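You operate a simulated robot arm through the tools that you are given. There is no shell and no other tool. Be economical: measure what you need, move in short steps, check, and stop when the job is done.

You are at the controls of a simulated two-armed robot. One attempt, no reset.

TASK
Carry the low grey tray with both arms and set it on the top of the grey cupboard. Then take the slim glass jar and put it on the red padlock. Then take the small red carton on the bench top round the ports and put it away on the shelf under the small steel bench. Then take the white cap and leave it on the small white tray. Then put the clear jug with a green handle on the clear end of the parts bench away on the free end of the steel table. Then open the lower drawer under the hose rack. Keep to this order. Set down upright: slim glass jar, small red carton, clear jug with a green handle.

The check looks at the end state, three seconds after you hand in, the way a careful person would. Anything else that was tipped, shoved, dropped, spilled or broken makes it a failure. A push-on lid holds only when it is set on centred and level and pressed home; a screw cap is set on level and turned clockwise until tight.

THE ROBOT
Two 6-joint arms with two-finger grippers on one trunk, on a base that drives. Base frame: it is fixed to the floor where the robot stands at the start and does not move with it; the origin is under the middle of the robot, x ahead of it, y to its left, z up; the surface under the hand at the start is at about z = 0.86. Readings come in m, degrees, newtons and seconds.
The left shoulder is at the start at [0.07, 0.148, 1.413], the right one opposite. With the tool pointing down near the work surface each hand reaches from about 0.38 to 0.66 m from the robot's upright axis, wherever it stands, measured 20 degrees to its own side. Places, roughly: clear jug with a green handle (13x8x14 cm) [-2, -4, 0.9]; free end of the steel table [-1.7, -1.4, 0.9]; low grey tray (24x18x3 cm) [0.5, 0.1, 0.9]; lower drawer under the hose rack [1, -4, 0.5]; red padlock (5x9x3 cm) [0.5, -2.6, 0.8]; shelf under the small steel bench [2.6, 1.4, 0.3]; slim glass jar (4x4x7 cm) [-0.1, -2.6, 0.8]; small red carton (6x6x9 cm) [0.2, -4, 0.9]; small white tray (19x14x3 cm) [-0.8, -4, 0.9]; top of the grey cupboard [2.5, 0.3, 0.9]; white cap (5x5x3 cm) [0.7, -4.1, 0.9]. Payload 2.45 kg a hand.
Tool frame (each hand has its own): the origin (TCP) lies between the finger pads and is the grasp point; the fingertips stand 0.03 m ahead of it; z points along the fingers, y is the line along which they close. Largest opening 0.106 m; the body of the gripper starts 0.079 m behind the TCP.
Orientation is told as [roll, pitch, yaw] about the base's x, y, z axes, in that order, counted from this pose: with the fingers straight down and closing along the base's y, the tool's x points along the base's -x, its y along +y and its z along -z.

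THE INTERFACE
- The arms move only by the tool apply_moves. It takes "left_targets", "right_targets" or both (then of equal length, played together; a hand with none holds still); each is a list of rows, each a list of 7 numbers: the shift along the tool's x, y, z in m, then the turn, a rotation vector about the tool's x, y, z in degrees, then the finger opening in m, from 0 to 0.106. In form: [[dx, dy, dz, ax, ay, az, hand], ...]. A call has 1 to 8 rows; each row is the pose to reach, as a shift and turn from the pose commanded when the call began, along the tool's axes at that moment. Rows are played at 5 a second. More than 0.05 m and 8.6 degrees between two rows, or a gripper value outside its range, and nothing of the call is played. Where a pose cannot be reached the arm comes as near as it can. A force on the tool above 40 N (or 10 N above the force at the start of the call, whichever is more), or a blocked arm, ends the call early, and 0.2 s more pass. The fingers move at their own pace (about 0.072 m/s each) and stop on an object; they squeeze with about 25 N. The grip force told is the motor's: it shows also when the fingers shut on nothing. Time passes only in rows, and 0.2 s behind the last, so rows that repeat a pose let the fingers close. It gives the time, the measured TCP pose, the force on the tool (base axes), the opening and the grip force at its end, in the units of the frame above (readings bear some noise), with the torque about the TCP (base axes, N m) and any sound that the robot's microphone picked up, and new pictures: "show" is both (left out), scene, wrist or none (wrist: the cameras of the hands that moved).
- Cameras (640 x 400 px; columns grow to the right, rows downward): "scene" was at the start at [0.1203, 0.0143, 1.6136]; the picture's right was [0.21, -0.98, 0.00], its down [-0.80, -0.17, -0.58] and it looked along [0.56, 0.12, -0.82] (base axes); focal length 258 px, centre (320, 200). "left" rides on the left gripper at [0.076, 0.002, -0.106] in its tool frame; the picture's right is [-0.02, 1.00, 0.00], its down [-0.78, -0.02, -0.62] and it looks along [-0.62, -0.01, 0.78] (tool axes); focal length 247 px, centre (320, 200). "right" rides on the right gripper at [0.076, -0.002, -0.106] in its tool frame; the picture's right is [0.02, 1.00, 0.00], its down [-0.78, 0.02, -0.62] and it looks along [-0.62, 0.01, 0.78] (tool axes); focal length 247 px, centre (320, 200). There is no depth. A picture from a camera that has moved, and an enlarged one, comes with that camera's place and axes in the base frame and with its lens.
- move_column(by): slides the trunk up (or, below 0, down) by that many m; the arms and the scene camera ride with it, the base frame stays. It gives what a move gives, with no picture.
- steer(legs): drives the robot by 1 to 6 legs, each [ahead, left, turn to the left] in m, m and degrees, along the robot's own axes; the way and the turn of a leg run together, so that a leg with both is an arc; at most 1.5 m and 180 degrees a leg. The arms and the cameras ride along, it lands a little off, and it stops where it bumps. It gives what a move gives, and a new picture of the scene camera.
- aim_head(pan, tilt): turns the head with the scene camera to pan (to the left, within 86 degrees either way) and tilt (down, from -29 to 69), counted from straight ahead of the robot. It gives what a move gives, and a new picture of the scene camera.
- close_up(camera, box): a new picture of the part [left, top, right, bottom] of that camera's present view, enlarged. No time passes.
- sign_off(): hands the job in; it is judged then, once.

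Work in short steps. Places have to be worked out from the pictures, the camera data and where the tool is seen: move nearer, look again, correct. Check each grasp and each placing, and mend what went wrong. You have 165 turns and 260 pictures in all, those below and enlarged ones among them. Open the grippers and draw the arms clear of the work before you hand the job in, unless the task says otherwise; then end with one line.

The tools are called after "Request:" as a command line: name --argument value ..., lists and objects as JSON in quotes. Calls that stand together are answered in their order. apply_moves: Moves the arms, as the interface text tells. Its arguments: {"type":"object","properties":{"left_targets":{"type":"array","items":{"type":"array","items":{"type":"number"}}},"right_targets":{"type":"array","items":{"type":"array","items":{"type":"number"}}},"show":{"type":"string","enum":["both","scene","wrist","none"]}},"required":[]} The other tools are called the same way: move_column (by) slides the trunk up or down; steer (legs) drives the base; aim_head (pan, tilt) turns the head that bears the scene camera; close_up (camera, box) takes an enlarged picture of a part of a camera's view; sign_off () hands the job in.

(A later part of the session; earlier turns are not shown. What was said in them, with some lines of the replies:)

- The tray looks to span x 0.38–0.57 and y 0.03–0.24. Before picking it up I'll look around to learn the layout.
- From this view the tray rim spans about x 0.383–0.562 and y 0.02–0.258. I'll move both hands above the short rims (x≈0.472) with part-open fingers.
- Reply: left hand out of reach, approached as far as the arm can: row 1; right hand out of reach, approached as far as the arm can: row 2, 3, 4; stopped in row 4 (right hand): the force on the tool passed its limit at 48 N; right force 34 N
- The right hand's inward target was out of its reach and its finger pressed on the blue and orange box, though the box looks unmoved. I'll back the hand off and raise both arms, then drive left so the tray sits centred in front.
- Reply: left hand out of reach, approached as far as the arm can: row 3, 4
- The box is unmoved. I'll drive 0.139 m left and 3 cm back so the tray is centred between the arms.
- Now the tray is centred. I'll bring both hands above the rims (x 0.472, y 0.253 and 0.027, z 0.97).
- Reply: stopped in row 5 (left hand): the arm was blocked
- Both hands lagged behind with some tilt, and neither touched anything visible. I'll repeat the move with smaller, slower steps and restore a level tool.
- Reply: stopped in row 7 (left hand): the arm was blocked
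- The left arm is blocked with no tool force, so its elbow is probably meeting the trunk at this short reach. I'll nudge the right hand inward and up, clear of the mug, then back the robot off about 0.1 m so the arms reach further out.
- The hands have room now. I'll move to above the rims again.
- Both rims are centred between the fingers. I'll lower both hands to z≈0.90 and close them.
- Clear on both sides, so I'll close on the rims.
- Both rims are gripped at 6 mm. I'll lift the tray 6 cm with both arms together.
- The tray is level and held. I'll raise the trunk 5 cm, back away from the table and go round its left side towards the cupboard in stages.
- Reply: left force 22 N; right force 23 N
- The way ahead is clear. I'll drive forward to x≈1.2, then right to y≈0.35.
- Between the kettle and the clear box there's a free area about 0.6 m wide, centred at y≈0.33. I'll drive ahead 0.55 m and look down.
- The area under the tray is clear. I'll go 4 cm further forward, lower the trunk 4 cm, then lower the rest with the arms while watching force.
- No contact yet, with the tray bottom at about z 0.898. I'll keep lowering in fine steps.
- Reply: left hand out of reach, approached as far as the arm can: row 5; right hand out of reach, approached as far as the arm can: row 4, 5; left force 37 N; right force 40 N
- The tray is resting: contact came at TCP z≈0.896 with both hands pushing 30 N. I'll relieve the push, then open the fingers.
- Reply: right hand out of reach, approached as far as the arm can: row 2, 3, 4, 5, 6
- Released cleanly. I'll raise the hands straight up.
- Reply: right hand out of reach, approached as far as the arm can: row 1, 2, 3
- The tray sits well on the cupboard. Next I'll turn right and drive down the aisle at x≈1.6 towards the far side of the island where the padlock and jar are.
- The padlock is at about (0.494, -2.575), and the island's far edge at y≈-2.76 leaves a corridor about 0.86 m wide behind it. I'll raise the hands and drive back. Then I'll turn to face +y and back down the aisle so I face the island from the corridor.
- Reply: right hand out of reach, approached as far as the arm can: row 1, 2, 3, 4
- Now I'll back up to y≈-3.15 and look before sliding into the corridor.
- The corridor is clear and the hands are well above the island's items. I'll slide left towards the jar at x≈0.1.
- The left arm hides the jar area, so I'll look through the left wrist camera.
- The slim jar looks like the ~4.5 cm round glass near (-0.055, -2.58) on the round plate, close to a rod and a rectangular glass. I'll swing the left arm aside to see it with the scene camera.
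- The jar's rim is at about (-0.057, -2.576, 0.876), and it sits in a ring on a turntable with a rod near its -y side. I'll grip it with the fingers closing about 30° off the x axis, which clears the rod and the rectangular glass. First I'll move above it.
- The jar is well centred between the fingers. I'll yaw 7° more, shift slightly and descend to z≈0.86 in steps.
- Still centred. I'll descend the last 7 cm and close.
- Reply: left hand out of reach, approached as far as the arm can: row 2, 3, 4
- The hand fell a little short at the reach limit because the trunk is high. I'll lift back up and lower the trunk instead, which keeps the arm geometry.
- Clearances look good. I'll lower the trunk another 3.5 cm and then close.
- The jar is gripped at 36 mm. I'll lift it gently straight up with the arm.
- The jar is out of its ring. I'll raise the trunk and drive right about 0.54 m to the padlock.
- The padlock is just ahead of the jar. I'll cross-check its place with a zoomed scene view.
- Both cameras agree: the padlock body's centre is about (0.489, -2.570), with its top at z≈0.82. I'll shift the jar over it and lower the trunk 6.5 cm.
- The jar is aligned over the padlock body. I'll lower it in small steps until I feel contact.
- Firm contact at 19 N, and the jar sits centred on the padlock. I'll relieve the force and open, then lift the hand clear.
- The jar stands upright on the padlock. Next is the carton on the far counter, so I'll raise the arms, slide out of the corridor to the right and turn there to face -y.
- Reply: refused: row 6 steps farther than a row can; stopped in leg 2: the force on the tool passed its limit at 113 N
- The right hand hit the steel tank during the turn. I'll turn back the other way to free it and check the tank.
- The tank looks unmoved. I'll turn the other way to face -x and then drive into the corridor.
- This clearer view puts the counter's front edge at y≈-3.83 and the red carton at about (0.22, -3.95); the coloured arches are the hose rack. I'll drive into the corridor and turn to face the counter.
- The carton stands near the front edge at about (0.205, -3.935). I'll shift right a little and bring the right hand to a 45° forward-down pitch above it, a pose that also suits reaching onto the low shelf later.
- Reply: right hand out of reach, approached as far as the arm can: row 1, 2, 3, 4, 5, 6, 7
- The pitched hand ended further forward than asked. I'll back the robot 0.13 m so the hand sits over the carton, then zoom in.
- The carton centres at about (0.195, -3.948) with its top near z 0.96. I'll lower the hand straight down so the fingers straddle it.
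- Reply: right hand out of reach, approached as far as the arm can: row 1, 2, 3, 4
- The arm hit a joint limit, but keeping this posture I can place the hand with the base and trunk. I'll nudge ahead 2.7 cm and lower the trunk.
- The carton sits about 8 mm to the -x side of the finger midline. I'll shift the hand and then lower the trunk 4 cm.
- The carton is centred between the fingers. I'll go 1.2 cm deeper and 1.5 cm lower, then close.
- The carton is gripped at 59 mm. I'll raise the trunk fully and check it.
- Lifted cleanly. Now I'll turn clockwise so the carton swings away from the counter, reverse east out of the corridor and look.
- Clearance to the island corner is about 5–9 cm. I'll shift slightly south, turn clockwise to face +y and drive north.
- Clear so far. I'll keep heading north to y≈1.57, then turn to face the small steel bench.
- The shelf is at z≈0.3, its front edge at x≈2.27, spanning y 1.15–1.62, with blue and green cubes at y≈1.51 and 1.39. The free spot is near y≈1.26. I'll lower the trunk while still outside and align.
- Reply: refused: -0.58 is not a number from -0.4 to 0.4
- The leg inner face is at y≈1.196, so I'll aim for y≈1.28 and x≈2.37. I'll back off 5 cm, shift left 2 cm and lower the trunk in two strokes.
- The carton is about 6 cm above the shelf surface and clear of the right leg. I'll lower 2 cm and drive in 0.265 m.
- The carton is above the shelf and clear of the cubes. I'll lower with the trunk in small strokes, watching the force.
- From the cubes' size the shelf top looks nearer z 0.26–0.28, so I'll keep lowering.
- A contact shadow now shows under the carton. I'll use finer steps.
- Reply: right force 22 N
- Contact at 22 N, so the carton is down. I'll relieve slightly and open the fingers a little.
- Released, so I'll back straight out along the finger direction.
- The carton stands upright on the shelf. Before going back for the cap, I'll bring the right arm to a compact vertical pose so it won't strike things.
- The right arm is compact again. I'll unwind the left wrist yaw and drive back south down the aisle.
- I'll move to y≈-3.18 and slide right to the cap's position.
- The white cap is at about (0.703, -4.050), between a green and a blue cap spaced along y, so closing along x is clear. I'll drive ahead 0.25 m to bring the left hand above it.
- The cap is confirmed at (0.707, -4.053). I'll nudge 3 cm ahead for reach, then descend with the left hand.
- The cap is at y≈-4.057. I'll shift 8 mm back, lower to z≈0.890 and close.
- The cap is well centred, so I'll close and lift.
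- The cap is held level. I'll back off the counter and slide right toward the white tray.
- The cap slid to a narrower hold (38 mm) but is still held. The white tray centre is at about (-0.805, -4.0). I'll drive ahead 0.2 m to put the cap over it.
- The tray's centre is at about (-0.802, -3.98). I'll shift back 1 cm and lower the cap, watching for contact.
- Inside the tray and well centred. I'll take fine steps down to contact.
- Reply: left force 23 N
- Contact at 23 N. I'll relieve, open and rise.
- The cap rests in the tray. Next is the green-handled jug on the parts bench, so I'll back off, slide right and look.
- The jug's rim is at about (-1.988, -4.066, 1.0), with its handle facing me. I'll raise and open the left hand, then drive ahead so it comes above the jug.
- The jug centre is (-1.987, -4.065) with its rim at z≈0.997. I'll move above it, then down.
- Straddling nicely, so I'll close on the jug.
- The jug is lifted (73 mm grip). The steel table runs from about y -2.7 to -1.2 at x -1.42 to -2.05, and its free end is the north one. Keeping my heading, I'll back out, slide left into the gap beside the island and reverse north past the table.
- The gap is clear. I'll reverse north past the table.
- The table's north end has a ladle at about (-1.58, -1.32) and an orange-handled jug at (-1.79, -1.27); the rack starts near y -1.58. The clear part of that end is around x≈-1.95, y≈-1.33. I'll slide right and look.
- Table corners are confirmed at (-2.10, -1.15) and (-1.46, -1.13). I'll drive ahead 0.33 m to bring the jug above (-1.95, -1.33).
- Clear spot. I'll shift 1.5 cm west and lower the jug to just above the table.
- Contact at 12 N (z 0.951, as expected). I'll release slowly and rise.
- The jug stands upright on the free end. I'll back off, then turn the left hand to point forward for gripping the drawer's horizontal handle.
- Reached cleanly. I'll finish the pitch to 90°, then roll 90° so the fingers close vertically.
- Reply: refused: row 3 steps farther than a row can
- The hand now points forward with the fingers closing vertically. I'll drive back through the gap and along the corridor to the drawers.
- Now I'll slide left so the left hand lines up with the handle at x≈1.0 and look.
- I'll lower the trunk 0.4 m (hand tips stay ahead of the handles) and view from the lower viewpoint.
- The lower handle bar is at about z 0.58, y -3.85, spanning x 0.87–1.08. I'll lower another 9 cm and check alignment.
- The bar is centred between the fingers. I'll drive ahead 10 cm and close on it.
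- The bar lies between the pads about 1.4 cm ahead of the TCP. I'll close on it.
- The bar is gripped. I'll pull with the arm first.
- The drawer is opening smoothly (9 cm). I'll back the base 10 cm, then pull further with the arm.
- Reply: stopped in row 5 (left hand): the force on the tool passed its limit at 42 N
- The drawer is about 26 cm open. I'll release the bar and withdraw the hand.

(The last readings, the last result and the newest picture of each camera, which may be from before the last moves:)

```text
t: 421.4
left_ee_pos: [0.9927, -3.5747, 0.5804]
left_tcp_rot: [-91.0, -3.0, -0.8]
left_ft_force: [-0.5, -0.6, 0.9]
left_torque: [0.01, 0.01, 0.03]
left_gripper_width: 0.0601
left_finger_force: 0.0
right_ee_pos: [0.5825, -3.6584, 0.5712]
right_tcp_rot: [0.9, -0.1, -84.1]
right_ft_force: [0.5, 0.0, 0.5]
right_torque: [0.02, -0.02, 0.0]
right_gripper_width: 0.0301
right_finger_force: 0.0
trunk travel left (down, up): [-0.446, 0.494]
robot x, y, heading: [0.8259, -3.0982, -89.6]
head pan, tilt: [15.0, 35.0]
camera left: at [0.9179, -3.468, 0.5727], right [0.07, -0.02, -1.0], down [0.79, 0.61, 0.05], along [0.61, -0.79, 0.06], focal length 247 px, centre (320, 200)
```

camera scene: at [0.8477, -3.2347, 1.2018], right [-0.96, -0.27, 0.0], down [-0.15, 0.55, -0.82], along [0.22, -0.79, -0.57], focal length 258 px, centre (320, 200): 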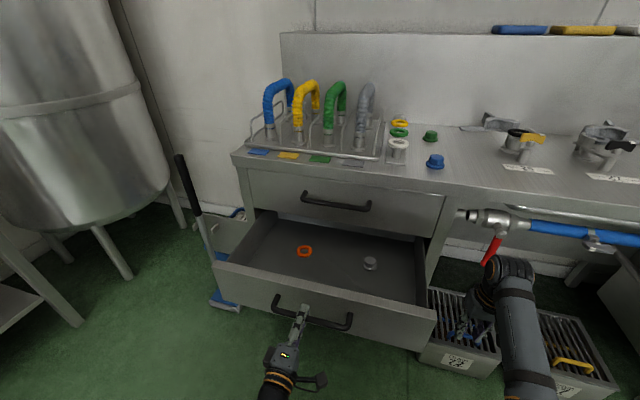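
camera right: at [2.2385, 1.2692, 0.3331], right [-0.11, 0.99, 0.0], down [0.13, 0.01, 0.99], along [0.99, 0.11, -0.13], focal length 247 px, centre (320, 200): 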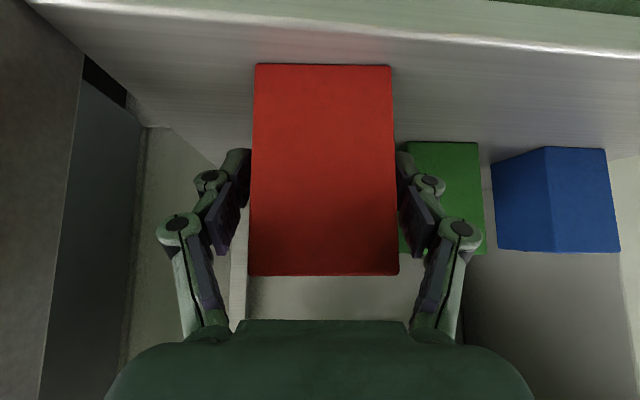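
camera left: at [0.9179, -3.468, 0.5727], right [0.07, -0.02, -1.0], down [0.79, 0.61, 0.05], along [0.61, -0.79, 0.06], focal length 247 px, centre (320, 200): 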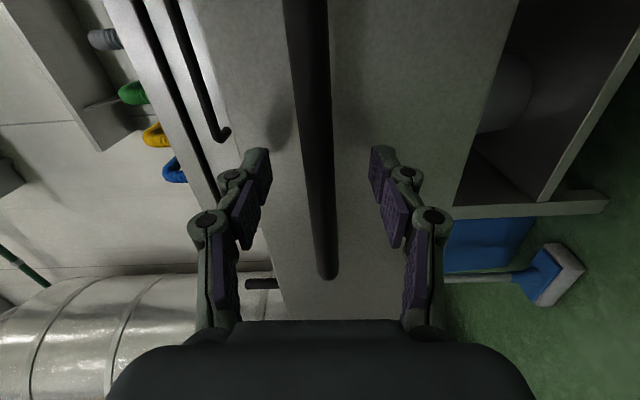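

Request:
apply_moves --left_targets '[[0, 0, -0.01, 0, 0, 0, 0.06], [0, 0, -0.02, 0, 0, 0, 0.06], [0, 0, -0.035, 0, 0, 0, 0.06], [0, 0, -0.05, 0, 0, 0, 0.06], [0, 0, -0.06, 0, 0, 0, 0.06]]' --show "wrist"

```text
t: 422.6
left_ee_pos: [0.9973, -3.5225, 0.585]
left_tcp_rot: [-92.3, -4.5, -1.9]
left_ft_force: [0.7, 0.5, -1.2]
left_torque: [-0.02, 0.01, 0.04]
left_gripper_width: 0.0601
left_finger_force: 0.0
right_ee_pos: [0.5826, -3.6589, 0.5716]
right_tcp_rot: [0.8, -0.2, -84.0]
right_ft_force: [0.4, 0.1, -0.5]
right_torque: [-0.01, 0.0, 0.06]
right_gripper_width: 0.0299
right_finger_force: 0.0
trunk travel left (down, up): [-0.446, 0.494]
robot x, y, heading: [0.8238, -3.0994, -89.7]
head pan, tilt: [15.0, 35.0]
camera left: at [0.9236, -3.4144, 0.5731], right [0.1, -0.04, -0.99], down [0.8, 0.6, 0.05], along [0.59, -0.8, 0.09], focal length 247 px, centre (320, 200)
```

left: 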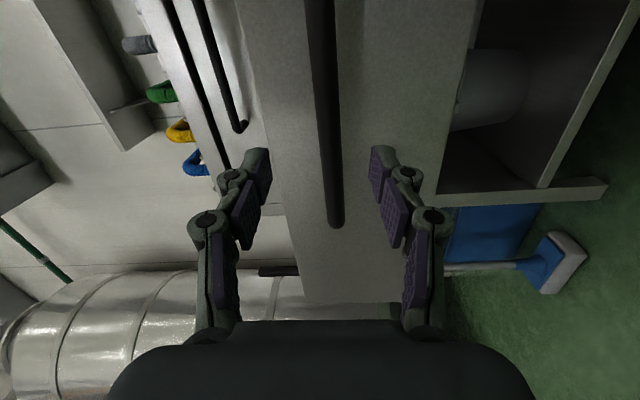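

The hand is clear of the bar. I'll raise the trunk and view the drawer.

Request:
move_column --by 0.4

Request:
steer --legs '[[0, -0.45, 0]]'

Request:
aim_head --pan 35 --tilt 40

```text
t: 426.4
left_ee_pos: [0.996, -3.5155, 0.9788]
left_tcp_rot: [-91.2, -4.4, -1.8]
left_ft_force: [0.7, 0.2, -0.6]
left_torque: [0.02, -0.04, 0.01]
left_gripper_width: 0.06
left_finger_force: 0.0
right_ee_pos: [0.583, -3.6598, 0.9695]
right_tcp_rot: [0.9, -0.2, -84.2]
right_ft_force: [0.5, 0.0, 1.0]
right_torque: [0.0, -0.03, 0.03]
right_gripper_width: 0.03
right_finger_force: 0.1
trunk travel left (down, up): [-0.846, 0.094]
robot x, y, heading: [0.8243, -3.0958, -89.5]
head pan, tilt: [15.0, 35.0]
```

```text
t: 429.2
left_ee_pos: [0.5407, -3.5178, 0.9784]
left_tcp_rot: [-90.9, -4.5, -1.8]
left_ft_force: [0.5, 0.5, 0.6]
left_torque: [-0.01, -0.02, 0.0]
left_gripper_width: 0.0602
left_finger_force: 0.1
right_ee_pos: [0.128, -3.6635, 0.9703]
right_tcp_rot: [0.8, -0.1, -84.0]
right_ft_force: [0.1, -0.1, 0.4]
right_torque: [-0.01, -0.02, -0.02]
right_gripper_width: 0.0299
right_finger_force: 0.1
trunk travel left (down, up): [-0.846, 0.094]
robot x, y, heading: [0.3702, -3.1012, -89.5]
head pan, tilt: [15.0, 35.0]
camera scene: at [0.3949, -3.2388, 1.6015], right [-0.96, -0.27, 0.0], down [-0.15, 0.55, -0.82], along [0.22, -0.79, -0.57], focal length 258 px, centre (320, 200)
```

scene: 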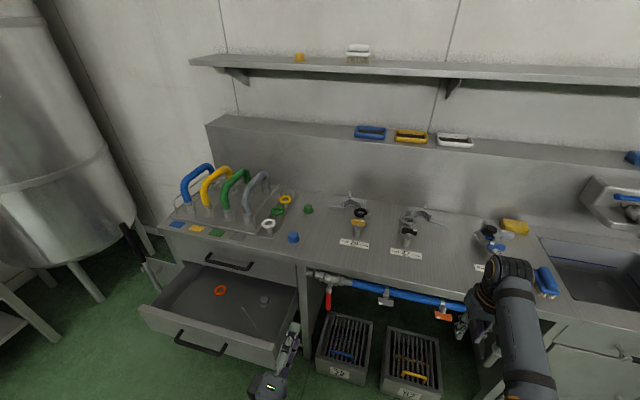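

```text
t: 430.0
left_ee_pos: [0.5408, -3.5171, 0.9774]
left_tcp_rot: [-90.9, -4.6, -1.9]
left_ft_force: [-0.2, -0.6, -0.9]
left_torque: [0.02, 0.0, -0.01]
left_gripper_width: 0.0601
left_finger_force: 0.1
right_ee_pos: [0.1267, -3.6637, 0.9712]
right_tcp_rot: [0.9, -0.2, -84.0]
right_ft_force: [0.4, 0.6, -0.5]
right_torque: [0.0, 0.04, -0.03]
right_gripper_width: 0.0299
right_finger_force: 0.0
trunk travel left (down, up): [-0.846, 0.094]
robot x, y, heading: [0.3681, -3.1012, -89.4]
head pan, tilt: [35.0, 40.0]
camera scene: at [0.4192, -3.2232, 1.594], right [-0.81, -0.58, 0.0], down [-0.37, 0.52, -0.77], along [0.45, -0.62, -0.64], focal length 258 px, centre (320, 200)
```

scene: 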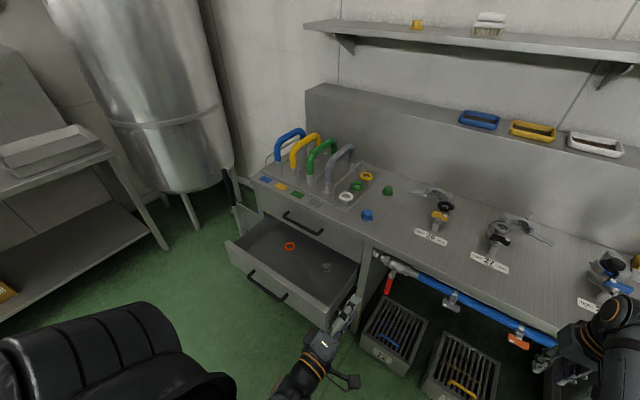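

The drawer stays open and nothing nearby was disturbed. I'll open both grippers fully and then hand in.

Request:
apply_moves --left_targets '[[0, 0, 0, 0, 0, 0, 0.1], [0, 0, 0, 0, 0, 0, 0.1]]' --right_targets '[[0, 0, 0, 0, 0, 0, 0.08], [0, 0, 0, 0, 0, 0, 0.1]]' --show "none"

Request:
sign_off

```text
t: 430.6
left_ee_pos: [0.5406, -3.5171, 0.9776]
left_tcp_rot: [-90.9, -4.6, -1.9]
left_ft_force: [0.1, -0.4, 0.2]
left_torque: [-0.02, 0.01, 0.01]
left_gripper_width: 0.0998
left_finger_force: 0.0
right_ee_pos: [0.1284, -3.6638, 0.9706]
right_tcp_rot: [0.9, -0.1, -84.0]
right_ft_force: [0.1, 0.5, -0.5]
right_torque: [0.02, -0.04, 0.0]
right_gripper_width: 0.0984
right_finger_force: 0.1
trunk travel left (down, up): [-0.846, 0.094]
robot x, y, heading: [0.3708, -3.102, -89.5]
head pan, tilt: [35.0, 40.0]
```

```text
The job is handed in.
```

I did all six steps in the order given and handed the job in: the jar, carton and jug were set down upright, and the lower drawer is about 26 cm open. Two bumps along the way, the blue and orange box on the start table (48 N) and the steel tank (113 N), left no visible shift.
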